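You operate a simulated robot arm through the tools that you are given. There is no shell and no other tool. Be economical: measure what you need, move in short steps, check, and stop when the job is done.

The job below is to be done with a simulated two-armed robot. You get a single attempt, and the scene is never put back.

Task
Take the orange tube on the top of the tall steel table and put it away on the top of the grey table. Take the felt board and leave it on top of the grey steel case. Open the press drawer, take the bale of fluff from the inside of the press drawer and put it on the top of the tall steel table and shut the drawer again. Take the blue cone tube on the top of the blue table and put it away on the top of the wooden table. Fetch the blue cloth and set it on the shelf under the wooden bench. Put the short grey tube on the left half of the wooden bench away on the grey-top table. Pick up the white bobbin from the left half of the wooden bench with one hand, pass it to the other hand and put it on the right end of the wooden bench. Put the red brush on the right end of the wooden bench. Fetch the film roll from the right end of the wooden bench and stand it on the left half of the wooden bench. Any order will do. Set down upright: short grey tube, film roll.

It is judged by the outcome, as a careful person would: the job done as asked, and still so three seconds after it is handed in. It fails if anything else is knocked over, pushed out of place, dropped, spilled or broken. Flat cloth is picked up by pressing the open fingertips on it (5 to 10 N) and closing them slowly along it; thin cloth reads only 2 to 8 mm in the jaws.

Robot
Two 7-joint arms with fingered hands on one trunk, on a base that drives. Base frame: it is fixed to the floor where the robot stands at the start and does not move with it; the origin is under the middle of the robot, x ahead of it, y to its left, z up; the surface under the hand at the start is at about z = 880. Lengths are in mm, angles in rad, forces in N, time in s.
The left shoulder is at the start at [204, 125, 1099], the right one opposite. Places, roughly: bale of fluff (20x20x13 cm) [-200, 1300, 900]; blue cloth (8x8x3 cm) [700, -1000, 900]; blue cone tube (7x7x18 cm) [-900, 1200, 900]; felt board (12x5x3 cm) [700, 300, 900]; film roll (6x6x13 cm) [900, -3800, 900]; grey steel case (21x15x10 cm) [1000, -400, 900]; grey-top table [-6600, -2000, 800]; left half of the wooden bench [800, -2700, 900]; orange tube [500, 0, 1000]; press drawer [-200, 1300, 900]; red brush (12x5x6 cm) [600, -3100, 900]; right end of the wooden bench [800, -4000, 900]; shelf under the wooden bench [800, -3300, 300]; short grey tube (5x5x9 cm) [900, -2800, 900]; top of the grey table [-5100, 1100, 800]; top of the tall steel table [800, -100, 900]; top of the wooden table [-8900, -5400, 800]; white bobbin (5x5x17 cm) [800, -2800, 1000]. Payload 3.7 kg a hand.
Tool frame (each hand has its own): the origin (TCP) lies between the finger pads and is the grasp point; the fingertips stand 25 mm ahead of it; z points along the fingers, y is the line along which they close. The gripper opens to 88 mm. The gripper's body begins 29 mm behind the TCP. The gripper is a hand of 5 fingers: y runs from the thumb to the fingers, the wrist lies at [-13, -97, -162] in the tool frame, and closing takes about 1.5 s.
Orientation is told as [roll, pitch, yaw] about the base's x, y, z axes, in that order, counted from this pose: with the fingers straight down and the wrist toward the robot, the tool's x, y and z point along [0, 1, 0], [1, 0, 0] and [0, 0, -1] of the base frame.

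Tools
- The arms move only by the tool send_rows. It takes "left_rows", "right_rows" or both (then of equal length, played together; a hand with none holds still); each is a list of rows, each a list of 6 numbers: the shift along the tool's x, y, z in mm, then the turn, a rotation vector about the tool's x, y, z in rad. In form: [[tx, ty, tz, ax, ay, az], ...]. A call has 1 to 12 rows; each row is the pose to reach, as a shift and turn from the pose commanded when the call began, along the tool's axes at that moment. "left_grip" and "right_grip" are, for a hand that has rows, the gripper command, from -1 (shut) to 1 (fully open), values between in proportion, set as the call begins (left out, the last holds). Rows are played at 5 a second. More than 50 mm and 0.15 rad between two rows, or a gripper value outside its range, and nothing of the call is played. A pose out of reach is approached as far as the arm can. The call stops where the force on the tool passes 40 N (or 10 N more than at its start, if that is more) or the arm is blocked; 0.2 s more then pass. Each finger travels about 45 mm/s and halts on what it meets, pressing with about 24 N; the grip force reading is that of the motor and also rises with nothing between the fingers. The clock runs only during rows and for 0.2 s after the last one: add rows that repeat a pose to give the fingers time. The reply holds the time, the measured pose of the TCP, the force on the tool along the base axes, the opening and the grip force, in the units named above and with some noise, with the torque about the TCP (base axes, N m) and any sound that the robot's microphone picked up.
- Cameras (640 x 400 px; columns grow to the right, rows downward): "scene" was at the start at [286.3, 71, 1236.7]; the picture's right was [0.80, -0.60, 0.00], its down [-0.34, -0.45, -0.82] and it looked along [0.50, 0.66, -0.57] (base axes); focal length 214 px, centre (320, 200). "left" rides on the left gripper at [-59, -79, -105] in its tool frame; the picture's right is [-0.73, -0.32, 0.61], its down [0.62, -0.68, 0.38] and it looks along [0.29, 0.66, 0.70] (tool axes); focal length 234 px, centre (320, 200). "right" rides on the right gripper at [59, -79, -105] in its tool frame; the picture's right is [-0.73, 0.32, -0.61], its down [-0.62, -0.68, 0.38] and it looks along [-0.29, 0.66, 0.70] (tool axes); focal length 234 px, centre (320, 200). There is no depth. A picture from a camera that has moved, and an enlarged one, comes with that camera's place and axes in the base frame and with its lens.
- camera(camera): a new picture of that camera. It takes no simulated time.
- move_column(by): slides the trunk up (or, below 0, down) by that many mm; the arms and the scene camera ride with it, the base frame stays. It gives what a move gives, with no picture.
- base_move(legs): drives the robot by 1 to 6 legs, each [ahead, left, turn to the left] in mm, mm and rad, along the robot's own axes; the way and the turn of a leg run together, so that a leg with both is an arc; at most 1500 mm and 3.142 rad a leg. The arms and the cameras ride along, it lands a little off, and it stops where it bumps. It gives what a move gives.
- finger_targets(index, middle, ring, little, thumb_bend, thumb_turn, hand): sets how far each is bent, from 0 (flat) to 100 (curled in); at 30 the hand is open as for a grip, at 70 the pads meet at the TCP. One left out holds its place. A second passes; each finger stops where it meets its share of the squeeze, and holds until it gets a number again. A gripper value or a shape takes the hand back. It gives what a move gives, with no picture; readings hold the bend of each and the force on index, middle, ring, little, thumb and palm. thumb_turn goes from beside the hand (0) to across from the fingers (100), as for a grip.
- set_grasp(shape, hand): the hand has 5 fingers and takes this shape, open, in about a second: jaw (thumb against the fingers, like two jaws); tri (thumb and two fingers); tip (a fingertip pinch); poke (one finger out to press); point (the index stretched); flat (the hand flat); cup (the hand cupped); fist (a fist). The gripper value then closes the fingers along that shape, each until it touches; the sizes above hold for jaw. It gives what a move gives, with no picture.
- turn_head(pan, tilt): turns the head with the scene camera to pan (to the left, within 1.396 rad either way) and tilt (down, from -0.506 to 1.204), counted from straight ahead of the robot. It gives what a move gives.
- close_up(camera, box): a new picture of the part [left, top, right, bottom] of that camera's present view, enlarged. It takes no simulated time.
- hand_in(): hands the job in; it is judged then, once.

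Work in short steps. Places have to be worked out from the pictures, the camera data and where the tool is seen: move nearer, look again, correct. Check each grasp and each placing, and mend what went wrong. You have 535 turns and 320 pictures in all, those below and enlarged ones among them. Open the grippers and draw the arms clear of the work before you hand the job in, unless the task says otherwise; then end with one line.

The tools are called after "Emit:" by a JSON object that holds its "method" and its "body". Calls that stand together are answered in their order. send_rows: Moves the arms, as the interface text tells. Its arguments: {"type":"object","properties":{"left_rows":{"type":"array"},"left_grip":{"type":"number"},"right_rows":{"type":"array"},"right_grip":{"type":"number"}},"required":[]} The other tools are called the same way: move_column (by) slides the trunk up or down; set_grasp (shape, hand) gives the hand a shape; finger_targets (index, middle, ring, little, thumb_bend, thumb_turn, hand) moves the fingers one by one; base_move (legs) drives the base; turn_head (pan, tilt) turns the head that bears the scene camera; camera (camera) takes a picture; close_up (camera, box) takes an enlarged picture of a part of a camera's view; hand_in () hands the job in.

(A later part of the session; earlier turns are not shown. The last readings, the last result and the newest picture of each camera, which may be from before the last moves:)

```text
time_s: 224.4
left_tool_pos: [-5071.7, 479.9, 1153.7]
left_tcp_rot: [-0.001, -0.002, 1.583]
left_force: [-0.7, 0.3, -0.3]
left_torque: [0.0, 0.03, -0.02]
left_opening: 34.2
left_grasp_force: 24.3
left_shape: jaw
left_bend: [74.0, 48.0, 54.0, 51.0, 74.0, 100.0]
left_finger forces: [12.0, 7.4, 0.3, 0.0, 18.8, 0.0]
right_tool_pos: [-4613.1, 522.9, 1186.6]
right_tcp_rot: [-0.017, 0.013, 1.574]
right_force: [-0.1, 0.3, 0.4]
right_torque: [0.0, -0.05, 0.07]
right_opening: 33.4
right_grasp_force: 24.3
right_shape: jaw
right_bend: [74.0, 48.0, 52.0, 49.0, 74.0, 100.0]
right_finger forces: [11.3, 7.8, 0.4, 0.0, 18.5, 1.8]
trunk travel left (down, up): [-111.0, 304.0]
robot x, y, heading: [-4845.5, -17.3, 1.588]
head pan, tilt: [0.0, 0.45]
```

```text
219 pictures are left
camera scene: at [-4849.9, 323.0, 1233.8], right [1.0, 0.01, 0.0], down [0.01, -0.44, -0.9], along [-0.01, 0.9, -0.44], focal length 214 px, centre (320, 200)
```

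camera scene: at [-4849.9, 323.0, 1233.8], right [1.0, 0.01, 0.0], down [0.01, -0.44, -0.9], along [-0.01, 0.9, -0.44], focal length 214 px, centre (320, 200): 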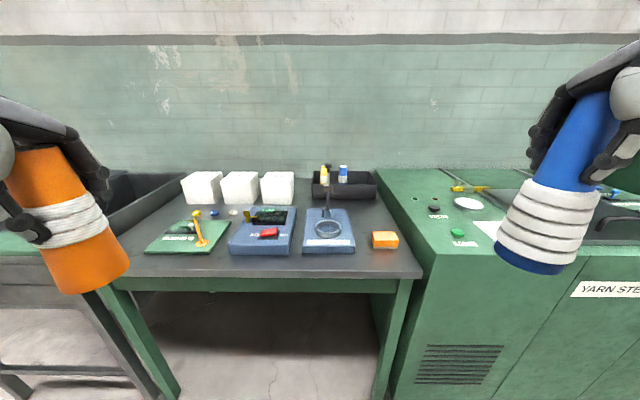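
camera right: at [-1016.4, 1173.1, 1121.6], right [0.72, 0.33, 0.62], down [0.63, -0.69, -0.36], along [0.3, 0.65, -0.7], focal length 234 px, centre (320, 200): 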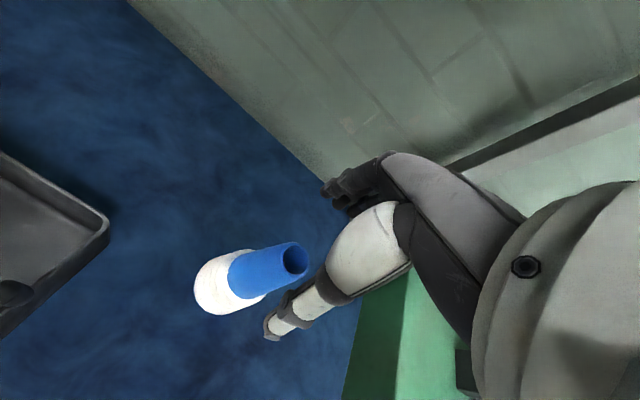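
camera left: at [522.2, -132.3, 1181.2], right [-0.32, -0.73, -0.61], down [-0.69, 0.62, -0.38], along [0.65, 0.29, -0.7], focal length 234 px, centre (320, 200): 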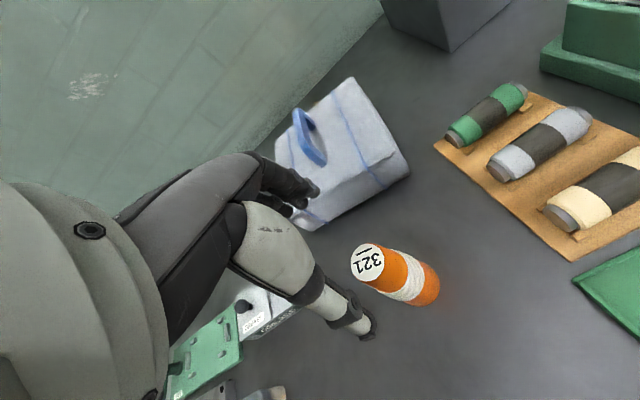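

There is a free patch of grey top to the right, between the orange block and the black tray, around (−4655, 1060). I shift right and approach.

Emit:
{"method": "base_move", "body": {"legs": [[0, -400, 0], [300, 0, 0]]}}

Emit:
{"method": "turn_head", "body": {"pan": 0.2, "tilt": 0.6}}

Emit:
{"method": "camera", "body": {"camera": "scene"}}

Emit:
{"method": "camera", "body": {"camera": "left"}}

```text
time_s: 230.1
left_tool_pos: [-4679.8, 791.6, 1154.2]
left_tcp_rot: [0.0, 0.0, 1.585]
left_force: [-0.5, -0.2, -0.6]
left_torque: [0.03, 0.04, 0.0]
left_opening: 33.8
left_grasp_force: 24.1
left_shape: jaw
left_bend: [74.0, 48.0, 54.0, 51.0, 74.0, 100.0]
left_finger forces: [12.1, 7.5, 0.5, 0.0, 18.7, 0.1]
right_tool_pos: [-4222.6, 834.3, 1188.1]
right_tcp_rot: [-0.019, 0.013, 1.578]
right_force: [-0.4, 0.7, -0.4]
right_torque: [-0.02, -0.01, 0.03]
right_opening: 33.4
right_grasp_force: 23.9
right_shape: jaw
right_bend: [74.0, 48.0, 52.0, 49.0, 74.0, 100.0]
right_finger forces: [11.2, 7.8, 0.3, 0.1, 18.7, 1.9]
trunk travel left (down, up): [-111.0, 304.0]
robot x, y, heading: [-4452.6, 290.6, 1.589]
head pan, tilt: [0.0, 0.45]
```

```text
time_s: 230.9
left_tool_pos: [-4679.0, 791.6, 1152.8]
left_tcp_rot: [0.0, -0.002, 1.584]
left_force: [-0.2, -0.2, -0.3]
left_torque: [0.02, 0.0, -0.02]
left_opening: 33.7
left_grasp_force: 23.9
left_shape: jaw
left_bend: [74.0, 48.0, 54.0, 51.0, 74.0, 100.0]
left_finger forces: [12.1, 7.5, 0.4, 0.0, 18.7, 0.0]
right_tool_pos: [-4222.7, 834.1, 1186.4]
right_tcp_rot: [-0.016, 0.013, 1.578]
right_force: [-0.5, -0.2, -1.2]
right_torque: [-0.01, -0.04, 0.01]
right_opening: 33.0
right_grasp_force: 24.0
right_shape: jaw
right_bend: [74.0, 48.0, 52.0, 49.0, 74.0, 100.0]
right_finger forces: [11.2, 7.8, 0.4, 0.1, 18.7, 1.8]
trunk travel left (down, up): [-111.0, 304.0]
robot x, y, heading: [-4453.3, 293.2, 1.58]
head pan, tilt: [0.201, 0.6]
```

```text
218 pictures are left
camera scene: at [-4475.5, 628.5, 1220.3], right [0.98, 0.21, 0.0], down [0.12, -0.55, -0.83], along [-0.18, 0.81, -0.56], focal length 214 px, centre (320, 200)
```

scene: 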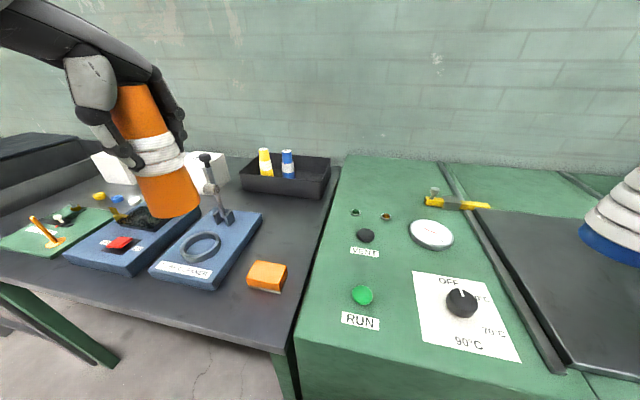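

```text
217 pictures are left
camera left: at [-4619.9, 713.1, 1258.8], right [0.73, -0.31, -0.61], down [-0.61, -0.69, -0.38], along [-0.3, 0.65, -0.7], focal length 234 px, centre (320, 200)
```

left: 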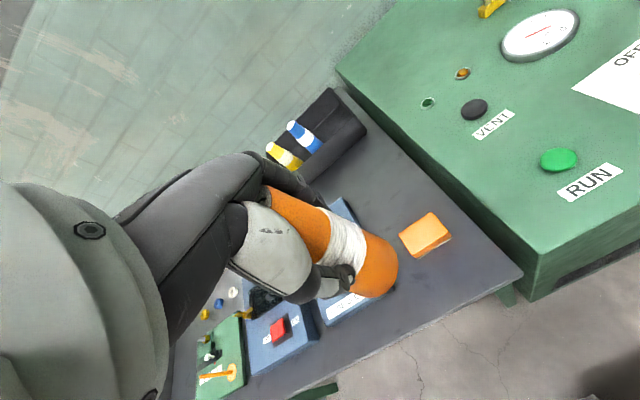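

Table top z ≈ 803; free patch x −4757…−4576, y 925…1235. Target (−4665, 1070). I carry the tube over it at height.

Emit:
{"method": "send_rows", "body": {"left_rows": [[-3, 45, 0, 0, 0, 0], [-6, 90, 0, 0, 0, 0], [-9, 135, 10, 0, 0, 0], [-12, 180, 30, 0, 0, 0], [-14, 225, 50, 0, 0, 0], [-17, 270, 70, 0, 0, 0], [-17, 280, 115, 0, 0, 0], [-17, 280, 160, 0, 0, 0]]}}

Emit:
{"method": "camera", "body": {"camera": "scene"}}

Emit:
{"method": "camera", "body": {"camera": "left"}}

```text
time_s: 232.7
left_tool_pos: [-4666.2, 1068.9, 990.5]
left_tcp_rot: [0.001, 0.0, 1.585]
left_force: [-0.5, 0.0, -0.2]
left_torque: [0.01, -0.01, 0.01]
left_opening: 34.2
left_grasp_force: 24.4
left_shape: jaw
left_bend: [74.0, 48.0, 54.0, 51.0, 74.0, 100.0]
left_finger forces: [12.2, 7.6, 0.5, 0.0, 18.7, 0.0]
right_tool_pos: [-4222.9, 835.6, 1185.5]
right_tcp_rot: [-0.018, 0.013, 1.576]
right_force: [-0.3, 0.2, -0.2]
right_torque: [0.02, 0.01, -0.01]
right_opening: 33.2
right_grasp_force: 24.1
right_shape: jaw
right_bend: [74.0, 48.0, 52.0, 49.0, 74.0, 100.0]
right_finger forces: [11.2, 7.8, 0.3, 0.1, 18.7, 1.8]
trunk travel left (down, up): [-111.0, 304.0]
robot x, y, heading: [-4452.6, 294.8, 1.585]
head pan, tilt: [0.201, 0.6]
```

```text
216 pictures are left
camera scene: at [-4475.7, 629.5, 1219.8], right [0.98, 0.21, 0.0], down [0.12, -0.55, -0.82], along [-0.18, 0.81, -0.57], focal length 214 px, centre (320, 200)
```

scene: 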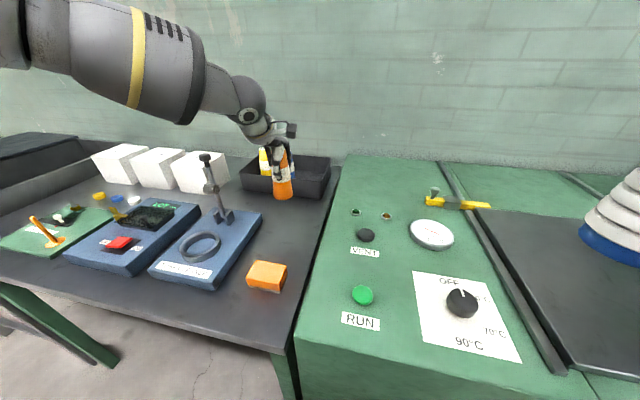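

```text
215 pictures are left
camera left: at [-4607.2, 992.0, 1096.9], right [0.73, -0.31, -0.61], down [-0.61, -0.69, -0.38], along [-0.3, 0.65, -0.7], focal length 234 px, centre (320, 200)
```

left: 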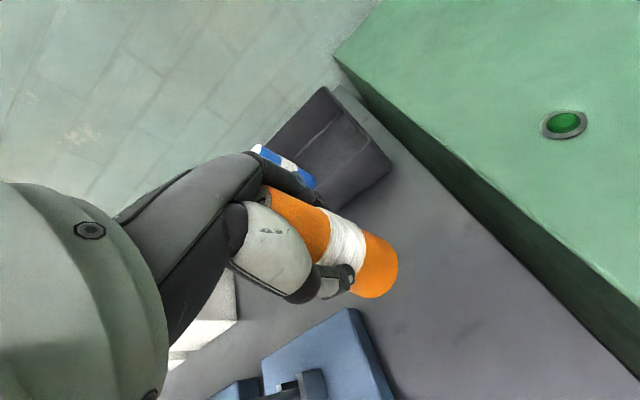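

Well clear. I lower to just above contact, then slowly until contact.

Emit:
{"method": "send_rows", "body": {"left_rows": [[0, 0, 40, 0, 0, 0], [0, 0, 75, 0, 0, 0], [0, 0, 92, 0, 0, 0], [0, 0, 98, 0, 0, 0], [0, 0, 103, 0, 0, 0], [0, 0, 107, 0, 0, 0]]}}

Emit:
{"method": "close_up", "body": {"camera": "scene", "box": [200, 90, 360, 290]}}

```text
time_s: 234.1
left_tool_pos: [-4666.6, 1071.2, 887.5]
left_tcp_rot: [0.0, -0.002, 1.583]
left_force: [0.5, -0.6, 0.1]
left_torque: [0.01, -0.03, 0.02]
left_opening: 33.9
left_grasp_force: 24.0
left_shape: jaw
left_bend: [74.0, 49.0, 55.0, 51.0, 74.0, 100.0]
left_finger forces: [11.9, 7.1, 2.2, 0.0, 19.9, 0.1]
right_tool_pos: [-4223.8, 834.8, 1185.9]
right_tcp_rot: [-0.017, 0.013, 1.578]
right_force: [0.4, 0.6, 0.0]
right_torque: [0.02, -0.03, -0.01]
right_opening: 33.1
right_grasp_force: 24.5
right_shape: jaw
right_bend: [74.0, 48.0, 52.0, 49.0, 74.0, 100.0]
right_finger forces: [11.2, 7.7, 0.5, 0.0, 18.6, 1.8]
trunk travel left (down, up): [-111.0, 304.0]
robot x, y, heading: [-4453.2, 295.1, 1.584]
head pan, tilt: [0.201, 0.6]
```

```text
2.00 times, centred on (280, 190) of scene
camera zoom: at [-4475.6, 628.6, 1220.2], right [0.98, 0.21, 0.0], down [0.12, -0.55, -0.82], along [-0.18, 0.81, -0.57], focal length 429 px, centre (400, 220)
```

zoom: 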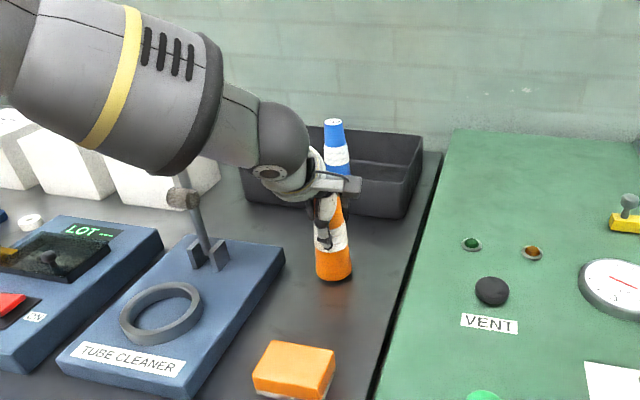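

Emit:
{"method": "send_rows", "body": {"left_rows": [[0, 0, 3, 0, 0, 0], [0, 0, 6, 0, 0, 0]]}}

```text
time_s: 234.7
left_tool_pos: [-4666.8, 1071.7, 883.2]
left_tcp_rot: [0.0, -0.001, 1.585]
left_force: [-1.0, -0.4, 0.0]
left_torque: [0.03, -0.03, -0.01]
left_opening: 34.1
left_grasp_force: 24.0
left_shape: jaw
left_bend: [74.0, 49.0, 55.0, 51.0, 74.0, 100.0]
left_finger forces: [12.1, 7.2, 2.3, 0.0, 19.8, 0.1]
right_tool_pos: [-4221.8, 834.1, 1187.5]
right_tcp_rot: [-0.019, 0.012, 1.579]
right_force: [0.1, 0.4, -0.3]
right_torque: [0.04, 0.02, 0.01]
right_opening: 33.2
right_grasp_force: 24.0
right_shape: jaw
right_bend: [74.0, 48.0, 52.0, 49.0, 74.0, 100.0]
right_finger forces: [11.1, 7.7, 0.3, 0.0, 18.7, 2.0]
trunk travel left (down, up): [-111.0, 304.0]
robot x, y, heading: [-4454.0, 293.1, 1.585]
head pan, tilt: [0.201, 0.6]
```

Emit:
{"method": "send_rows", "body": {"left_rows": [[0, 0, 3, 0, 0, 0], [0, 0, 6, 0, 0, 0], [0, 0, 9, 0, 0, 0]]}}

Emit:
{"method": "close_up", "body": {"camera": "scene", "box": [240, 130, 340, 250]}}

```text
time_s: 235.5
left_tool_pos: [-4666.1, 1071.4, 879.3]
left_tcp_rot: [-0.003, -0.014, 1.584]
left_force: [-2.1, -0.6, 27.7]
left_torque: [0.08, 0.11, 0.04]
left_opening: 35.3
left_grasp_force: 23.8
left_shape: jaw
left_bend: [74.0, 48.0, 55.0, 51.0, 74.0, 100.0]
left_finger forces: [13.9, 9.4, 4.4, 0.1, 24.7, 0.0]
right_tool_pos: [-4222.0, 832.2, 1190.9]
right_tcp_rot: [-0.018, 0.008, 1.577]
right_force: [0.1, 0.2, -1.0]
right_torque: [-0.01, 0.02, -0.01]
right_opening: 33.1
right_grasp_force: 24.3
right_shape: jaw
right_bend: [74.0, 48.0, 52.0, 49.0, 74.0, 100.0]
right_finger forces: [11.2, 7.8, 0.4, 0.0, 18.7, 1.9]
trunk travel left (down, up): [-111.0, 304.0]
robot x, y, heading: [-4454.4, 291.0, 1.587]
head pan, tilt: [0.201, 0.6]
```

```text
3.33 times, centred on (290, 190) of scene
camera zoom: at [-4475.1, 624.9, 1222.0], right [0.98, 0.21, 0.0], down [0.12, -0.55, -0.83], along [-0.18, 0.81, -0.56], focal length 715 px, centre (420, 233)
```

zoom: 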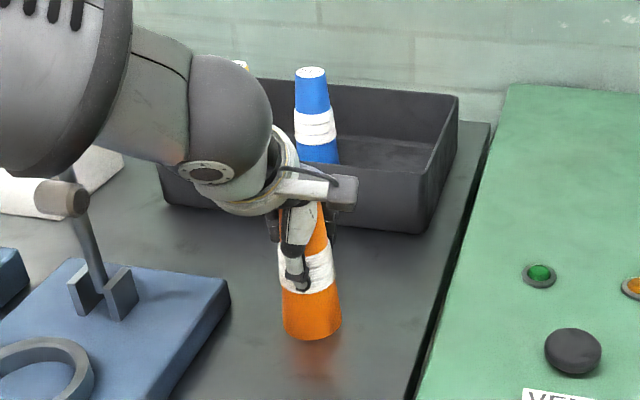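

Firm contact. I ease up 4 mm, open, and rise straight up.

Emit:
{"method": "send_rows", "body": {"left_rows": [[0, 0, -4, 0, 0, 0], [0, 0, -4, 0, 0, 0]]}}

Emit:
{"method": "send_rows", "body": {"left_rows": [[0, 0, 0, 0, 0, 0], [0, 0, 0, 0, 0, 0], [0, 0, 0, 0, 0, 0], [0, 0, 0, 0, 0, 0], [0, 0, 0, 0, 0, 0], [0, 0, 0, 0, 0, 0], [0, 0, -40, 0, 0, 0], [0, 0, -85, 0, 0, 0], [0, 0, -130, 0, 0, 0], [0, 0, -175, 0, 0, 0]], "left_grip": 1}}

Emit:
{"method": "close_up", "body": {"camera": "scene", "box": [200, 110, 360, 290]}}

```text
time_s: 236.1
left_tool_pos: [-4666.2, 1071.6, 879.4]
left_tcp_rot: [0.001, -0.007, 1.586]
left_force: [-2.1, 2.6, 23.9]
left_torque: [0.21, 0.08, 0.02]
left_opening: 35.8
left_grasp_force: 24.3
left_shape: jaw
left_bend: [74.0, 48.0, 55.0, 51.0, 74.0, 100.0]
left_finger forces: [15.0, 9.7, 3.9, 0.0, 22.9, 0.1]
right_tool_pos: [-4221.5, 832.2, 1187.3]
right_tcp_rot: [-0.017, 0.01, 1.578]
right_force: [-0.1, 0.5, -1.3]
right_torque: [-0.03, -0.01, 0.03]
right_opening: 33.0
right_grasp_force: 23.9
right_shape: jaw
right_bend: [74.0, 48.0, 52.0, 49.0, 74.0, 100.0]
right_finger forces: [11.3, 7.9, 0.4, 0.0, 18.7, 1.9]
trunk travel left (down, up): [-111.0, 304.0]
robot x, y, heading: [-4455.2, 292.0, 1.582]
head pan, tilt: [0.201, 0.6]
```

```text
time_s: 238.3
left_tool_pos: [-4665.0, 1070.4, 1051.8]
left_tcp_rot: [0.002, -0.002, 1.583]
left_force: [-0.3, -0.2, 0.0]
left_torque: [-0.02, -0.01, 0.0]
left_opening: 87.8
left_grasp_force: 0.0
left_shape: jaw
left_bend: [30.0, 30.0, 30.0, 30.0, 30.0, 98.0]
left_finger forces: [0.0, 0.0, 0.0, 0.1, 0.1, 0.0]
right_tool_pos: [-4221.9, 834.2, 1187.8]
right_tcp_rot: [-0.018, 0.012, 1.576]
right_force: [0.9, -0.5, -0.8]
right_torque: [-0.01, -0.02, 0.02]
right_opening: 33.2
right_grasp_force: 24.3
right_shape: jaw
right_bend: [74.0, 48.0, 52.0, 49.0, 74.0, 100.0]
right_finger forces: [11.2, 7.7, 0.4, 0.0, 18.7, 1.9]
trunk travel left (down, up): [-111.0, 304.0]
robot x, y, heading: [-4449.8, 294.9, 1.581]
head pan, tilt: [0.201, 0.6]
```

```text
2.22 times, centred on (280, 200) of scene
camera zoom: at [-4475.4, 627.6, 1220.6], right [0.98, 0.21, 0.0], down [0.12, -0.55, -0.83], along [-0.18, 0.81, -0.56], focal length 477 px, centre (409, 200)
```

zoom: 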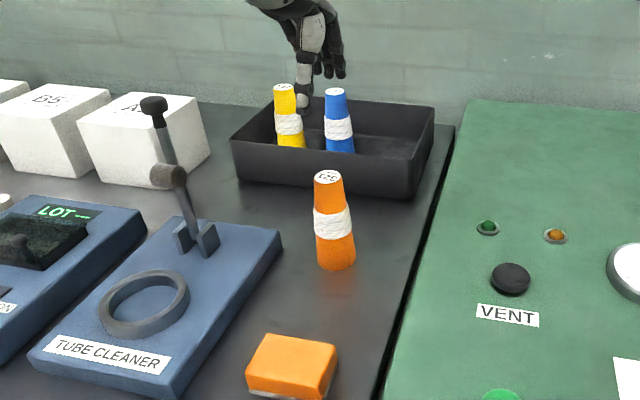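

The orange tube stands on the grey table. I retract the left hand, back away, and turn toward the far end for the wooden table.

Emit:
{"method": "send_rows", "body": {"left_rows": [[0, -40, -25, 0, 0, 0], [0, -85, -45, 0, 0, 0], [0, -130, -65, 0, 0, 0], [0, -175, -85, 0, 0, 0], [0, -220, -105, 0, 0, 0], [0, -260, -120, 0, 0, 0]]}}

Emit:
{"method": "base_move", "body": {"legs": [[-500, 0, 0], [0, 0, 1.8]]}}

Emit:
{"method": "turn_head", "body": {"pan": 0.3, "tilt": 0.1}}

Emit:
{"method": "camera", "body": {"camera": "scene"}}

```text
time_s: 239.7
left_tool_pos: [-4663.1, 807.6, 1172.6]
left_tcp_rot: [-0.001, -0.003, 1.583]
left_force: [-0.3, -1.4, 0.3]
left_torque: [0.02, -0.04, 0.02]
left_opening: 88.0
left_grasp_force: 0.0
left_shape: jaw
left_bend: [30.0, 30.0, 30.0, 30.0, 30.0, 98.0]
left_finger forces: [0.1, 0.0, 0.0, 0.0, 0.0, 0.0]
right_tool_pos: [-4222.5, 834.5, 1186.9]
right_tcp_rot: [-0.018, 0.013, 1.579]
right_force: [0.4, 0.0, 0.2]
right_torque: [0.0, 0.0, 0.02]
right_opening: 33.1
right_grasp_force: 24.0
right_shape: jaw
right_bend: [74.0, 48.0, 52.0, 49.0, 74.0, 100.0]
right_finger forces: [11.3, 7.8, 0.3, 0.0, 18.7, 2.0]
trunk travel left (down, up): [-111.0, 304.0]
robot x, y, heading: [-4452.1, 291.3, 1.586]
head pan, tilt: [0.201, 0.6]
```

```text
time_s: 246.9
left_tool_pos: [-4898.2, -523.1, 1172.6]
left_tcp_rot: [0.0, -0.001, -2.894]
left_force: [0.0, -0.9, 1.0]
left_torque: [-0.06, 0.0, 0.0]
left_opening: 87.7
left_grasp_force: 0.2
left_shape: jaw
left_bend: [30.0, 30.0, 30.0, 30.0, 30.0, 98.0]
left_finger forces: [0.0, 0.0, 0.1, 0.1, 0.0, 0.0]
right_tool_pos: [-5024.6, -100.3, 1187.2]
right_tcp_rot: [-0.018, 0.015, -2.901]
right_force: [0.1, 0.6, -1.0]
right_torque: [0.05, 0.02, -0.02]
right_opening: 33.0
right_grasp_force: 23.8
right_shape: jaw
right_bend: [74.0, 48.0, 52.0, 49.0, 74.0, 100.0]
right_finger forces: [11.2, 7.5, 0.4, 0.1, 18.3, 1.7]
trunk travel left (down, up): [-111.0, 304.0]
robot x, y, heading: [-4444.9, -196.0, -2.894]
head pan, tilt: [0.201, 0.6]
```

```text
time_s: 247.8
left_tool_pos: [-4898.7, -522.8, 1171.5]
left_tcp_rot: [0.0, -0.003, -2.893]
left_force: [0.0, 0.5, -0.8]
left_torque: [-0.01, 0.01, 0.01]
left_opening: 87.6
left_grasp_force: 0.1
left_shape: jaw
left_bend: [30.0, 30.0, 30.0, 30.0, 30.0, 98.0]
left_finger forces: [0.1, 0.1, 0.0, 0.0, 0.1, 0.0]
right_tool_pos: [-5024.8, -100.3, 1185.7]
right_tcp_rot: [-0.018, 0.015, -2.9]
right_force: [-0.4, -0.8, 0.0]
right_torque: [-0.03, -0.03, -0.01]
right_opening: 33.0
right_grasp_force: 24.3
right_shape: jaw
right_bend: [74.0, 48.0, 52.0, 49.0, 74.0, 100.0]
right_finger forces: [11.2, 7.4, 0.4, 0.0, 18.3, 1.9]
trunk travel left (down, up): [-111.0, 304.0]
robot x, y, heading: [-4441.8, -197.2, -2.888]
head pan, tilt: [0.3, 0.099]
```

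```text
211 pictures are left
camera scene: at [-4764.2, -306.5, 1266.3], right [-0.52, 0.85, 0.0], down [0.09, 0.05, -0.99], along [-0.85, -0.52, -0.1], focal length 214 px, centre (320, 200)
```

scene: 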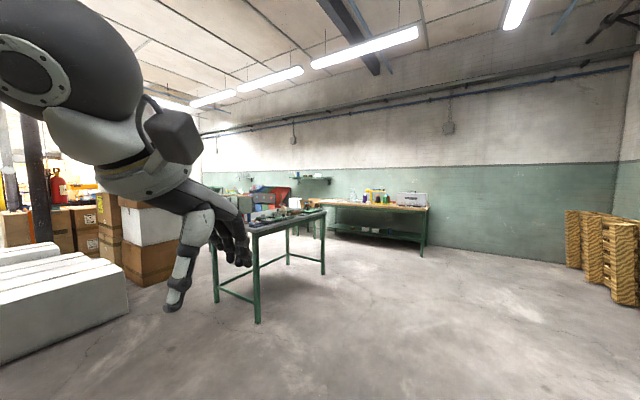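

The grey-top table stands at x −7180…−6000, near edge y ≈ −1713; a bench runs along the far wall. The wooden table lies farther left. I drive around the table into the aisle.

Emit:
{"method": "base_move", "body": {"legs": [[1300, 0, 0], [1300, 0, 0], [800, 0, 0], [0, 0, 1.3]]}}

Emit:
{"method": "turn_head", "body": {"pan": 0.0, "tilt": 0.15}}

Emit:
{"method": "camera", "body": {"camera": "scene"}}

```text
time_s: 267.6
left_tool_pos: [-7535.8, -1558.8, 1171.5]
left_tcp_rot: [0.0, -0.001, -1.579]
left_force: [-0.3, 0.2, 0.7]
left_torque: [-0.04, -0.03, 0.0]
left_opening: 87.7
left_grasp_force: 0.1
left_shape: jaw
left_bend: [30.0, 30.0, 30.0, 30.0, 30.0, 98.0]
left_finger forces: [0.0, 0.0, 0.0, 0.1, 0.0, 0.0]
right_tool_pos: [-7978.0, -1573.8, 1187.7]
right_tcp_rot: [-0.019, 0.014, -1.586]
right_force: [-0.7, -0.3, -0.8]
right_torque: [0.0, -0.04, -0.01]
right_opening: 32.7
right_grasp_force: 24.2
right_shape: jaw
right_bend: [74.0, 48.0, 52.0, 49.0, 75.0, 100.0]
right_finger forces: [11.2, 7.2, 0.4, 0.0, 17.9, 1.9]
trunk travel left (down, up): [-111.0, 304.0]
robot x, y, heading: [-7735.7, -1036.1, -1.578]
head pan, tilt: [0.3, 0.099]
```

```text
time_s: 268.4
left_tool_pos: [-7536.7, -1558.3, 1172.1]
left_tcp_rot: [0.001, -0.003, -1.58]
left_force: [-0.6, 0.5, -0.1]
left_torque: [-0.02, -0.01, 0.02]
left_opening: 87.8
left_grasp_force: 0.0
left_shape: jaw
left_bend: [30.0, 30.0, 30.0, 30.0, 30.0, 98.0]
left_finger forces: [0.0, 0.1, 0.0, 0.0, 0.0, 0.0]
right_tool_pos: [-7977.0, -1573.0, 1187.6]
right_tcp_rot: [-0.016, 0.013, -1.586]
right_force: [0.4, -0.6, -1.2]
right_torque: [-0.01, -0.01, 0.0]
right_opening: 32.8
right_grasp_force: 24.0
right_shape: jaw
right_bend: [74.0, 48.0, 52.0, 49.0, 75.0, 100.0]
right_finger forces: [11.2, 7.3, 0.4, 0.1, 17.9, 1.9]
trunk travel left (down, up): [-111.0, 304.0]
robot x, y, heading: [-7739.0, -1034.0, -1.577]
head pan, tilt: [0.0, 0.15]
```

```text
210 pictures are left
camera scene: at [-7738.9, -1377.9, 1261.7], right [-1.0, 0.01, 0.0], down [0.0, 0.15, -0.99], along [-0.01, -0.99, -0.15], focal length 214 px, centre (320, 200)
```

scene: 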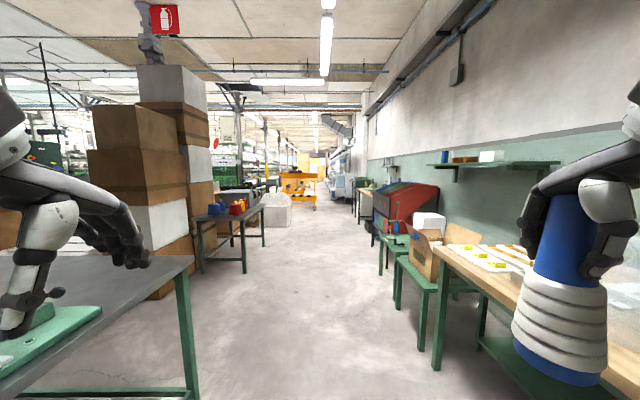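

The aisle is clear. I drive 2.7 m on and look ahead-right for the wooden table.

Emit:
{"method": "base_move", "body": {"legs": [[1350, 0, 0], [1350, 0, 0]]}}

Emit:
{"method": "turn_head", "body": {"pan": -0.3, "tilt": 0.2}}

Emit:
{"method": "camera", "body": {"camera": "scene"}}

```text
time_s: 281.6
left_tool_pos: [-7563.2, -4272.0, 1172.2]
left_tcp_rot: [0.001, -0.001, -1.573]
left_force: [-0.6, 0.4, 1.1]
left_torque: [0.04, 0.0, -0.01]
left_opening: 87.6
left_grasp_force: 0.0
left_shape: jaw
left_bend: [30.0, 30.0, 30.0, 30.0, 30.0, 98.0]
left_finger forces: [0.0, 0.1, 0.0, 0.1, 0.1, 0.0]
right_tool_pos: [-8003.9, -4290.0, 1187.9]
right_tcp_rot: [-0.018, 0.015, -1.577]
right_force: [0.3, -0.5, -0.7]
right_torque: [0.01, -0.03, 0.02]
right_opening: 32.4
right_grasp_force: 23.4
right_shape: jaw
right_bend: [74.0, 48.0, 52.0, 49.0, 75.0, 100.0]
right_finger forces: [11.2, 7.5, 0.5, 0.0, 18.1, 1.9]
trunk travel left (down, up): [-111.0, 304.0]
robot x, y, heading: [-7763.2, -3753.9, -1.57]
head pan, tilt: [0.0, 0.15]
```

```text
time_s: 282.4
left_tool_pos: [-7563.0, -4271.4, 1171.1]
left_tcp_rot: [0.001, 0.0, -1.573]
left_force: [0.4, 0.7, -0.4]
left_torque: [0.01, -0.01, -0.02]
left_opening: 87.6
left_grasp_force: 0.0
left_shape: jaw
left_bend: [30.0, 30.0, 30.0, 30.0, 30.0, 98.0]
left_finger forces: [0.0, 0.0, 0.1, 0.0, 0.1, 0.0]
right_tool_pos: [-8002.8, -4291.2, 1186.7]
right_tcp_rot: [-0.019, 0.012, -1.58]
right_force: [0.4, -0.3, 0.4]
right_torque: [0.01, -0.01, -0.02]
right_opening: 32.7
right_grasp_force: 24.0
right_shape: jaw
right_bend: [74.0, 48.0, 52.0, 49.0, 75.0, 100.0]
right_finger forces: [11.1, 7.4, 0.4, 0.0, 18.0, 1.9]
trunk travel left (down, up): [-111.0, 304.0]
robot x, y, heading: [-7766.6, -3755.5, -1.572]
head pan, tilt: [-0.3, 0.201]
```

```text
209 pictures are left
camera scene: at [-7793.9, -4089.6, 1257.0], right [-0.96, 0.3, 0.0], down [0.06, 0.19, -0.98], along [-0.29, -0.94, -0.2], focal length 214 px, centre (320, 200)
```

scene: 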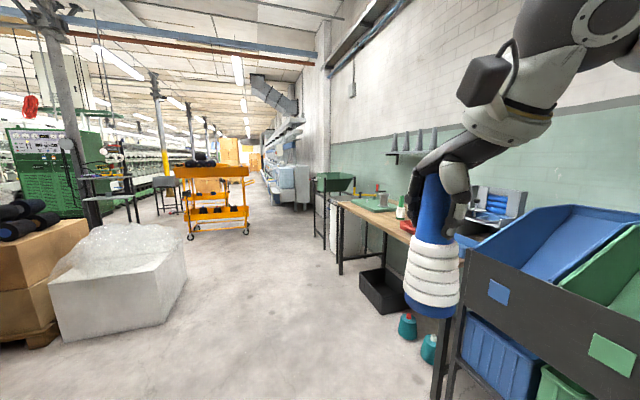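

The wooden table is ahead on the right, past the bin rack. I drive 1.3 m more, turn to face it, and look.

Emit:
{"method": "base_move", "body": {"legs": [[1350, 0, 0], [0, 0, -1.57]]}}

Emit:
{"method": "turn_head", "body": {"pan": 0.0, "tilt": 0.45}}

Emit:
{"method": "camera", "body": {"camera": "scene"}}

```text
time_s: 293.0
left_tool_pos: [-8292.6, -5283.5, 1172.0]
left_tcp_rot: [-0.001, -0.002, 3.108]
left_force: [0.0, 0.1, 0.7]
left_torque: [-0.01, -0.02, -0.01]
left_opening: 87.8
left_grasp_force: 0.1
left_shape: jaw
left_bend: [30.0, 30.0, 30.0, 30.0, 30.0, 98.0]
left_finger forces: [0.0, 0.0, 0.0, 0.0, 0.0, 0.0]
right_tool_pos: [-8296.8, -4841.7, 1187.1]
right_tcp_rot: [-0.016, 0.012, 3.102]
right_force: [0.1, 0.3, -1.6]
right_torque: [0.01, -0.03, 0.01]
right_opening: 32.5
right_grasp_force: 24.0
right_shape: jaw
right_bend: [74.0, 48.0, 52.0, 49.0, 75.0, 100.0]
right_finger forces: [11.1, 7.1, 0.5, 0.0, 17.7, 2.0]
trunk travel left (down, up): [-111.0, 304.0]
robot x, y, heading: [-7768.3, -5095.0, 3.109]
head pan, tilt: [-0.3, 0.201]
```

```text
time_s: 293.8
left_tool_pos: [-8291.7, -5283.2, 1172.0]
left_tcp_rot: [0.001, -0.002, 3.107]
left_force: [0.4, 0.2, -0.3]
left_torque: [-0.01, 0.01, 0.01]
left_opening: 87.5
left_grasp_force: 0.1
left_shape: jaw
left_bend: [30.0, 30.0, 30.0, 30.0, 30.0, 98.0]
left_finger forces: [0.1, 0.0, 0.0, 0.0, 0.0, 0.0]
right_tool_pos: [-8296.6, -4842.6, 1186.7]
right_tcp_rot: [-0.017, 0.013, 3.101]
right_force: [-1.0, 0.3, -0.2]
right_torque: [0.01, 0.05, 0.01]
right_opening: 32.5
right_grasp_force: 23.7
right_shape: jaw
right_bend: [74.0, 48.0, 52.0, 49.0, 75.0, 100.0]
right_finger forces: [11.1, 7.0, 0.4, 0.0, 17.6, 2.0]
trunk travel left (down, up): [-111.0, 304.0]
robot x, y, heading: [-7767.4, -5096.2, 3.109]
head pan, tilt: [0.0, 0.45]
```

```text
208 pictures are left
camera scene: at [-8107.4, -5085.2, 1233.9], right [0.03, 1.0, 0.0], down [0.43, -0.01, -0.9], along [-0.9, 0.03, -0.43], focal length 214 px, centre (320, 200)
```

scene: 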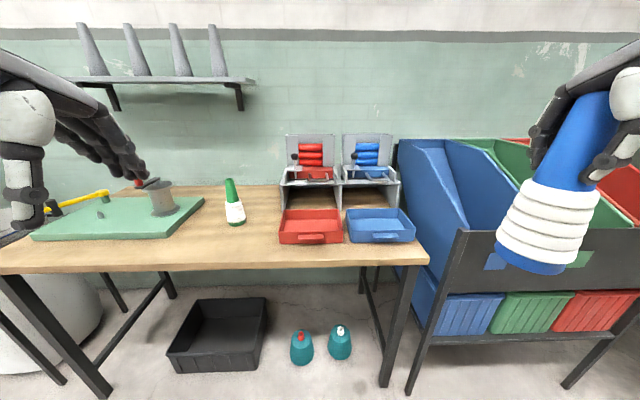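

The table has free wood between the green board and the green cone. I aim for about (−8725, −5493): shift left 650 mm and ahead 210.

Emit:
{"method": "base_move", "body": {"legs": [[0, 650, 0.03], [210, 0, 0]]}}

Emit:
{"method": "turn_head", "body": {"pan": -0.25, "tilt": 0.55}}

Emit:
{"method": "camera", "body": {"camera": "scene"}}

Emit:
{"method": "camera", "body": {"camera": "right"}}

```text
time_s: 301.2
left_tool_pos: [-8518.8, -5938.1, 1171.9]
left_tcp_rot: [0.0, -0.002, 3.119]
left_force: [-0.8, -0.9, -0.4]
left_torque: [0.0, -0.02, 0.01]
left_opening: 87.7
left_grasp_force: 0.1
left_shape: jaw
left_bend: [30.0, 30.0, 30.0, 30.0, 30.0, 98.0]
left_finger forces: [0.0, 0.0, 0.0, 0.1, 0.0, 0.0]
right_tool_pos: [-8526.8, -5496.4, 1187.1]
right_tcp_rot: [-0.018, 0.013, 3.112]
right_force: [0.0, 0.4, -0.2]
right_torque: [0.04, -0.02, 0.02]
right_opening: 32.3
right_grasp_force: 24.4
right_shape: jaw
right_bend: [74.0, 48.0, 52.0, 49.0, 75.0, 100.0]
right_finger forces: [11.3, 7.1, 0.4, 0.0, 17.7, 2.0]
trunk travel left (down, up): [-111.0, 304.0]
robot x, y, heading: [-7993.2, -5748.7, 3.123]
head pan, tilt: [0.0, 0.45]
```

```text
time_s: 302.0
left_tool_pos: [-8517.7, -5937.3, 1172.7]
left_tcp_rot: [-0.001, 0.0, 3.118]
left_force: [-0.6, 0.5, -0.5]
left_torque: [-0.01, -0.02, 0.02]
left_opening: 87.6
left_grasp_force: 0.0
left_shape: jaw
left_bend: [30.0, 30.0, 30.0, 30.0, 30.0, 98.0]
left_finger forces: [0.0, 0.0, 0.1, 0.1, 0.0, 0.1]
right_tool_pos: [-8527.1, -5497.8, 1186.6]
right_tcp_rot: [-0.017, 0.013, 3.111]
right_force: [0.0, -0.2, 0.2]
right_torque: [-0.03, -0.04, 0.05]
right_opening: 32.4
right_grasp_force: 23.7
right_shape: jaw
right_bend: [74.0, 48.0, 52.0, 49.0, 75.0, 100.0]
right_finger forces: [11.3, 7.1, 0.4, 0.0, 17.7, 1.9]
trunk travel left (down, up): [-111.0, 304.0]
robot x, y, heading: [-7992.2, -5746.7, 3.12]
head pan, tilt: [-0.25, 0.55]
```

```text
207 pictures are left
camera scene: at [-8329.3, -5716.2, 1224.8], right [0.27, 0.96, 0.0], down [0.5, -0.14, -0.85], along [-0.82, 0.23, -0.52], focal length 214 px, centre (320, 200)
```

scene: 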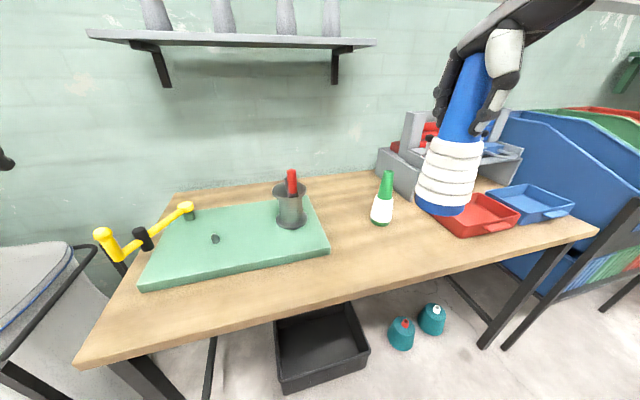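

```text
206 pictures are left
camera right: at [-8451.2, -5559.0, 1291.1], right [-0.31, 0.72, 0.62], down [0.7, 0.61, -0.36], along [-0.64, 0.32, -0.7], focal length 234 px, centre (320, 200)
```

right: 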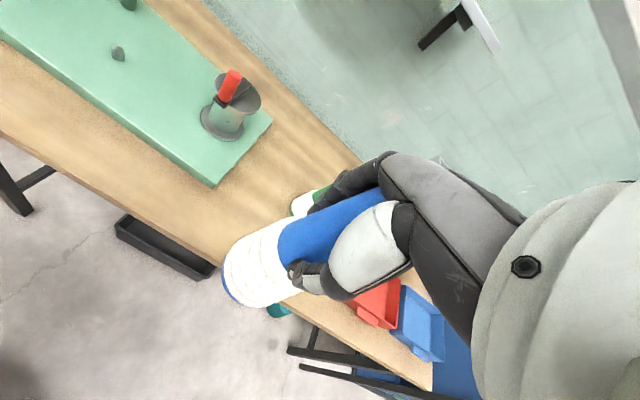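

The spot (−8730, −5490) is free with ~80 mm on each side. I move the cone over it and start down.

Emit:
{"method": "send_rows", "body": {"right_rows": [[0, 45, 0, 0, 0, 0], [0, 90, 10, 0, 0, 0], [0, 135, 30, 0, 0, 0], [0, 175, 55, 0, 0, 0], [0, 203, 95, 0, 0, 0], [0, 203, 140, 0, 0, 0], [0, 203, 185, 0, 0, 0], [0, 203, 220, 0, 0, 0]]}}

Emit:
{"method": "camera", "body": {"camera": "scene"}}

```text
time_s: 303.8
left_tool_pos: [-8518.6, -5938.0, 1171.6]
left_tcp_rot: [-0.002, -0.001, 3.119]
left_force: [0.9, 0.3, 0.1]
left_torque: [0.02, 0.01, -0.01]
left_opening: 87.5
left_grasp_force: 0.1
left_shape: jaw
left_bend: [30.0, 30.0, 30.0, 30.0, 30.0, 98.0]
left_finger forces: [0.1, 0.1, 0.0, 0.0, 0.0, 0.0]
right_tool_pos: [-8729.2, -5485.0, 962.8]
right_tcp_rot: [-0.016, 0.014, 3.112]
right_force: [-0.3, 1.1, -0.2]
right_torque: [0.0, 0.03, -0.01]
right_opening: 32.6
right_grasp_force: 23.7
right_shape: jaw
right_bend: [74.0, 48.0, 52.0, 49.0, 75.0, 100.0]
right_finger forces: [11.1, 7.2, 0.5, 0.0, 17.7, 2.0]
trunk travel left (down, up): [-111.0, 304.0]
robot x, y, heading: [-7995.4, -5746.1, 3.124]
head pan, tilt: [-0.25, 0.55]
```

```text
205 pictures are left
camera scene: at [-8330.0, -5716.0, 1224.5], right [0.27, 0.96, 0.0], down [0.5, -0.14, -0.85], along [-0.82, 0.23, -0.52], focal length 214 px, centre (320, 200)
```

scene: 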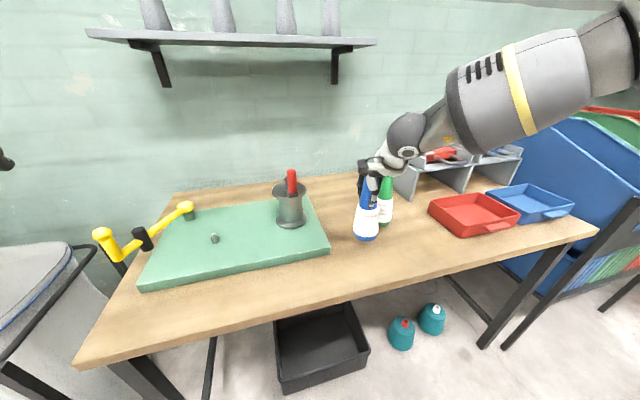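

Emit:
{"method": "send_rows", "body": {"right_rows": [[0, 0, 15, 0, 0, 0], [0, 0, 26, 0, 0, 0], [0, 0, 31, 0, 0, 0], [0, 0, 35, 0, 0, 0], [0, 0, 38, 0, 0, 0]]}}

Emit:
{"method": "close_up", "body": {"camera": "scene", "box": [300, 140, 440, 280]}}

```text
time_s: 305.0
left_tool_pos: [-8517.6, -5937.9, 1171.7]
left_tcp_rot: [0.0, -0.003, 3.119]
left_force: [-0.3, -0.6, 0.7]
left_torque: [0.0, 0.0, 0.02]
left_opening: 87.7
left_grasp_force: 0.1
left_shape: jaw
left_bend: [30.0, 30.0, 30.0, 30.0, 30.0, 98.0]
left_finger forces: [0.0, 0.0, 0.0, 0.0, 0.0, 0.0]
right_tool_pos: [-8726.2, -5487.4, 926.9]
right_tcp_rot: [-0.017, 0.011, 3.111]
right_force: [-0.2, 0.5, 0.0]
right_torque: [-0.01, 0.02, -0.01]
right_opening: 31.9
right_grasp_force: 24.5
right_shape: jaw
right_bend: [74.0, 48.0, 53.0, 49.0, 75.0, 100.0]
right_finger forces: [11.3, 7.0, 2.2, 0.0, 18.9, 1.9]
trunk travel left (down, up): [-111.0, 304.0]
robot x, y, heading: [-7993.5, -5745.5, 3.122]
head pan, tilt: [-0.25, 0.55]
```

```text
2.86 times, centred on (370, 210) of scene
camera zoom: at [-8329.3, -5716.2, 1224.8], right [0.27, 0.96, 0.0], down [0.5, -0.14, -0.85], along [-0.82, 0.23, -0.52], focal length 613 px, centre (177, 171)
```

zoom: 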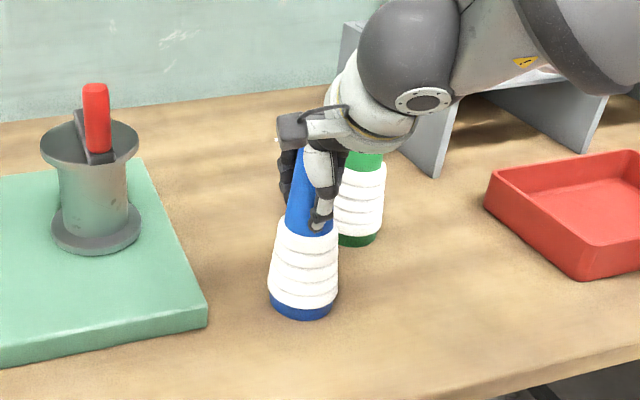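

Emit:
{"method": "send_rows", "body": {"right_rows": [[0, 0, 2, 0, 0, 0], [0, 0, 4, 0, 0, 0], [0, 0, 6, 0, 0, 0]]}}

```text
time_s: 305.8
left_tool_pos: [-8515.1, -5939.5, 1173.4]
left_tcp_rot: [0.0, -0.005, 3.117]
left_force: [0.4, -0.6, -0.3]
left_torque: [-0.01, -0.01, 0.0]
left_opening: 87.9
left_grasp_force: 0.0
left_shape: jaw
left_bend: [30.0, 30.0, 30.0, 30.0, 30.0, 98.0]
left_finger forces: [0.0, 0.0, 0.1, 0.0, 0.0, 0.1]
right_tool_pos: [-8724.9, -5486.3, 925.0]
right_tcp_rot: [-0.018, 0.005, 3.112]
right_force: [-0.7, 2.8, 18.7]
right_torque: [-0.01, 0.32, -0.07]
right_opening: 32.8
right_grasp_force: 24.2
right_shape: jaw
right_bend: [74.0, 48.0, 53.0, 49.0, 75.0, 100.0]
right_finger forces: [12.6, 8.6, 3.3, 0.0, 20.8, 7.8]
trunk travel left (down, up): [-111.0, 304.0]
robot x, y, heading: [-7997.8, -5746.3, 3.12]
head pan, tilt: [-0.25, 0.55]
```

The cone is on the table. I ease up 3 mm, open the hand, and rise.

Emit:
{"method": "send_rows", "body": {"right_rows": [[0, 0, -3, 0, 0, 0], [0, 0, -3, 0, 0, 0]]}}

Emit:
{"method": "send_rows", "body": {"right_rows": [[0, 0, 0, 0, 0, 0], [0, 0, 0, 0, 0, 0], [0, 0, 0, 0, 0, 0], [0, 0, 0, 0, 0, 0], [0, 0, 0, 0, 0, 0], [0, 0, 0, 0, 0, 0], [0, 0, -30, 0, 0, 0], [0, 0, -75, 0, 0, 0], [0, 0, -120, 0, 0, 0], [0, 0, -165, 0, 0, 0], [0, -40, -190, 0, 0, 0]], "right_grip": 1}}

Emit:
{"method": "camera", "body": {"camera": "scene"}}

```text
time_s: 306.4
left_tool_pos: [-8516.4, -5938.3, 1171.4]
left_tcp_rot: [0.0, -0.004, 3.118]
left_force: [-0.5, 0.0, -0.1]
left_torque: [0.02, 0.03, 0.01]
left_opening: 87.5
left_grasp_force: 0.1
left_shape: jaw
left_bend: [30.0, 30.0, 30.0, 30.0, 30.0, 98.0]
left_finger forces: [0.1, 0.1, 0.1, 0.0, 0.1, 0.0]
right_tool_pos: [-8725.4, -5486.3, 925.4]
right_tcp_rot: [-0.016, 0.01, 3.111]
right_force: [0.0, 3.4, 15.3]
right_torque: [-0.02, 0.39, -0.05]
right_opening: 32.8
right_grasp_force: 24.0
right_shape: jaw
right_bend: [74.0, 48.0, 53.0, 49.0, 75.0, 100.0]
right_finger forces: [13.3, 8.7, 3.1, 0.0, 19.8, 7.2]
trunk travel left (down, up): [-111.0, 304.0]
robot x, y, heading: [-7992.5, -5747.1, 3.115]
head pan, tilt: [-0.25, 0.55]
```

```text
time_s: 308.8
left_tool_pos: [-8515.6, -5937.7, 1173.0]
left_tcp_rot: [0.0, -0.006, 3.12]
left_force: [0.3, 0.3, 0.0]
left_torque: [0.0, 0.0, 0.01]
left_opening: 87.8
left_grasp_force: 0.1
left_shape: jaw
left_bend: [30.0, 30.0, 30.0, 30.0, 30.0, 98.0]
left_finger forces: [0.1, 0.0, 0.0, 0.1, 0.0, 0.1]
right_tool_pos: [-8687.8, -5489.6, 1116.4]
right_tcp_rot: [-0.017, 0.011, 3.114]
right_force: [0.1, -0.1, -0.2]
right_torque: [0.03, 0.0, -0.02]
right_opening: 87.7
right_grasp_force: 0.1
right_shape: jaw
right_bend: [30.0, 30.0, 30.0, 30.0, 30.0, 98.0]
right_finger forces: [0.0, 0.0, 0.0, 0.0, 0.0, 0.0]
trunk travel left (down, up): [-111.0, 304.0]
robot x, y, heading: [-7995.1, -5746.4, 3.121]
head pan, tilt: [-0.25, 0.55]
```

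```text
203 pictures are left
camera scene: at [-8327.4, -5715.9, 1225.6], right [0.27, 0.96, 0.0], down [0.5, -0.14, -0.85], along [-0.82, 0.23, -0.52], focal length 214 px, centre (320, 200)
```

scene: 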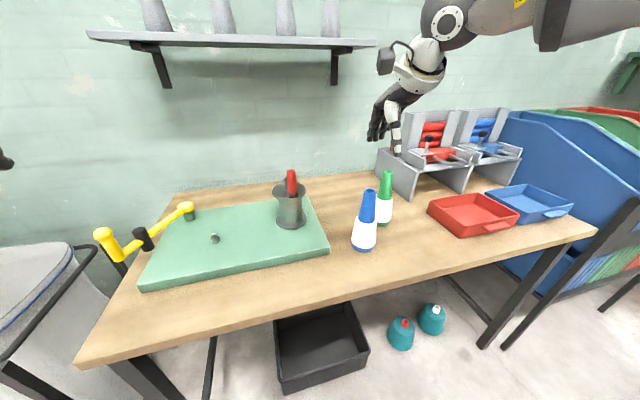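

The blue cone stands on the wooden table. Now the long way back toward the blue cloth: back off, turn, and drive up the aisle.

Emit:
{"method": "base_move", "body": {"legs": [[-230, 0, 0], [0, 0, -1.55], [1300, 0, 0], [1300, 0, 0], [1300, 0, 0], [1200, 0, 0]]}}

Emit:
{"method": "send_rows", "body": {"right_rows": [[0, -45, 0, 0, 0, 0], [0, -90, -10, 0, 0, 0], [0, -130, -20, 0, 0, 0], [0, -160, -40, 0, 0, 0]]}}

Emit:
{"method": "turn_head", "body": {"pan": -0.5, "tilt": 0.1}}

Emit:
{"method": "camera", "body": {"camera": "scene"}}

```text
time_s: 338.3
left_tool_pos: [-7961.0, -158.3, 1172.8]
left_tcp_rot: [0.0, -0.003, 1.584]
left_force: [0.0, 0.3, -0.5]
left_torque: [0.0, 0.03, 0.03]
left_opening: 87.4
left_grasp_force: 0.0
left_shape: jaw
left_bend: [30.0, 30.0, 30.0, 30.0, 30.0, 98.0]
left_finger forces: [0.1, 0.0, 0.1, 0.0, 0.1, 0.0]
right_tool_pos: [-7518.2, 27.1, 1114.6]
right_tcp_rot: [-0.017, 0.011, 1.575]
right_force: [0.2, -0.2, 0.5]
right_torque: [0.01, 0.01, 0.0]
right_opening: 87.8
right_grasp_force: 0.0
right_shape: jaw
right_bend: [30.0, 30.0, 30.0, 30.0, 30.0, 98.0]
right_finger forces: [0.1, 0.0, 0.1, 0.0, 0.0, 0.0]
trunk travel left (down, up): [-111.0, 304.0]
robot x, y, heading: [-7751.2, -676.3, 1.577]
head pan, tilt: [-0.25, 0.55]
```

```text
time_s: 339.3
left_tool_pos: [-7960.5, -158.4, 1171.5]
left_tcp_rot: [0.0, -0.004, 1.583]
left_force: [-0.6, -0.7, -0.2]
left_torque: [0.03, -0.02, -0.01]
left_opening: 87.8
left_grasp_force: 0.0
left_shape: jaw
left_bend: [30.0, 30.0, 30.0, 30.0, 30.0, 98.0]
left_finger forces: [0.0, 0.1, 0.0, 0.0, 0.0, 0.0]
right_tool_pos: [-7519.1, -134.2, 1157.6]
right_tcp_rot: [-0.018, 0.012, 1.575]
right_force: [-0.2, -0.7, 0.0]
right_torque: [0.0, -0.01, -0.01]
right_opening: 87.7
right_grasp_force: 0.0
right_shape: jaw
right_bend: [30.0, 30.0, 30.0, 30.0, 30.0, 98.0]
right_finger forces: [0.1, 0.1, 0.0, 0.0, 0.1, 0.1]
trunk travel left (down, up): [-111.0, 304.0]
robot x, y, heading: [-7747.8, -670.8, 1.585]
head pan, tilt: [-0.25, 0.55]
```

```text
time_s: 340.2
left_tool_pos: [-7960.5, -158.4, 1171.3]
left_tcp_rot: [0.001, -0.002, 1.582]
left_force: [-0.2, 0.3, 0.0]
left_torque: [0.0, 0.01, -0.02]
left_opening: 87.3
left_grasp_force: 0.1
left_shape: jaw
left_bend: [30.0, 30.0, 30.0, 30.0, 30.0, 98.0]
left_finger forces: [0.0, 0.0, 0.1, 0.0, 0.0, 0.0]
right_tool_pos: [-7519.0, -132.6, 1155.7]
right_tcp_rot: [-0.016, 0.011, 1.574]
right_force: [0.0, -1.4, -0.3]
right_torque: [0.0, 0.01, 0.03]
right_opening: 87.7
right_grasp_force: 0.0
right_shape: jaw
right_bend: [30.0, 30.0, 30.0, 30.0, 30.0, 98.0]
right_finger forces: [0.0, 0.0, 0.1, 0.0, 0.0, 0.1]
trunk travel left (down, up): [-111.0, 304.0]
robot x, y, heading: [-7753.0, -676.3, 1.58]
head pan, tilt: [-0.499, 0.099]
```

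```text
202 pictures are left
camera scene: at [-7711.4, -345.7, 1266.3], right [0.88, -0.47, 0.0], down [-0.05, -0.09, -0.99], along [0.47, 0.88, -0.1], focal length 214 px, centre (320, 200)
```

scene: 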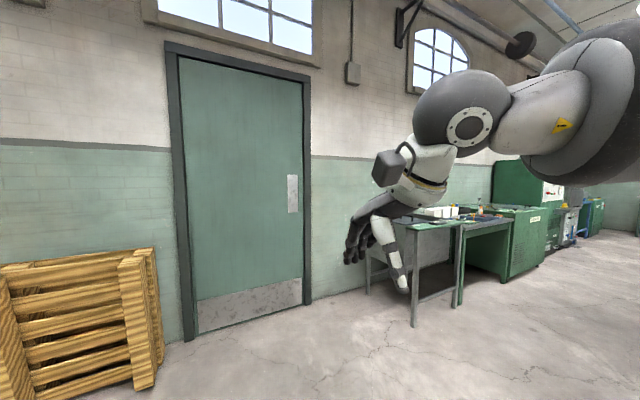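

I turn to +x and drive back along y ≈ −676.

Emit:
{"method": "base_move", "body": {"legs": [[0, 0, -1.58], [1500, 0, 0], [1500, 0, 0]]}}

Emit:
{"method": "turn_head", "body": {"pan": 0.0, "tilt": 0.1}}

Emit:
{"method": "camera", "body": {"camera": "scene"}}

```text
time_s: 358.5
left_tool_pos: [-4223.5, -409.9, 1170.6]
left_tcp_rot: [-0.002, -0.002, 0.027]
left_force: [-0.1, -0.2, 0.7]
left_torque: [-0.01, -0.03, 0.04]
left_opening: 87.7
left_grasp_force: 0.1
left_shape: jaw
left_bend: [30.0, 30.0, 30.0, 30.0, 30.0, 98.0]
left_finger forces: [0.0, 0.1, 0.1, 0.0, 0.1, 0.1]
right_tool_pos: [-4189.7, -851.3, 1157.0]
right_tcp_rot: [-0.017, 0.012, 0.017]
right_force: [-0.5, 0.0, 0.1]
right_torque: [0.01, 0.01, -0.03]
right_opening: 87.6
right_grasp_force: 0.0
right_shape: jaw
right_bend: [30.0, 30.0, 30.0, 30.0, 30.0, 98.0]
right_finger forces: [0.0, 0.0, 0.0, 0.0, 0.0, 0.0]
trunk travel left (down, up): [-111.0, 304.0]
robot x, y, heading: [-4740.9, -625.2, 0.025]
head pan, tilt: [-0.499, 0.099]
```

```text
time_s: 359.4
left_tool_pos: [-4223.0, -410.1, 1172.2]
left_tcp_rot: [0.0, -0.002, 0.026]
left_force: [-0.3, 0.9, -0.4]
left_torque: [0.0, -0.02, -0.02]
left_opening: 87.8
left_grasp_force: 0.0
left_shape: jaw
left_bend: [30.0, 30.0, 30.0, 30.0, 30.0, 98.0]
left_finger forces: [0.1, 0.1, 0.0, 0.1, 0.0, 0.0]
right_tool_pos: [-4190.7, -850.8, 1156.7]
right_tcp_rot: [-0.018, 0.014, 0.02]
right_force: [0.3, -0.1, -0.2]
right_torque: [-0.01, -0.03, -0.01]
right_opening: 87.7
right_grasp_force: 0.0
right_shape: jaw
right_bend: [30.0, 30.0, 30.0, 30.0, 30.0, 98.0]
right_finger forces: [0.1, 0.0, 0.0, 0.0, 0.0, 0.1]
trunk travel left (down, up): [-111.0, 304.0]
robot x, y, heading: [-4735.8, -626.7, 0.032]
head pan, tilt: [0.0, 0.099]
```

```text
201 pictures are left
camera scene: at [-4397.0, -617.2, 1266.4], right [0.03, -1.0, 0.0], down [-0.1, 0.0, -1.0], along [0.99, 0.03, -0.1], focal length 214 px, centre (320, 200)
```

scene: 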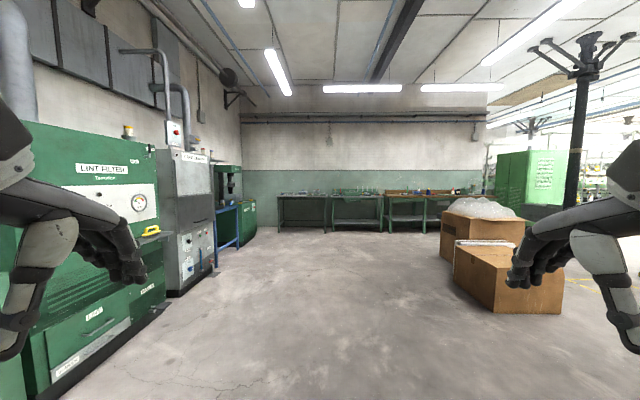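

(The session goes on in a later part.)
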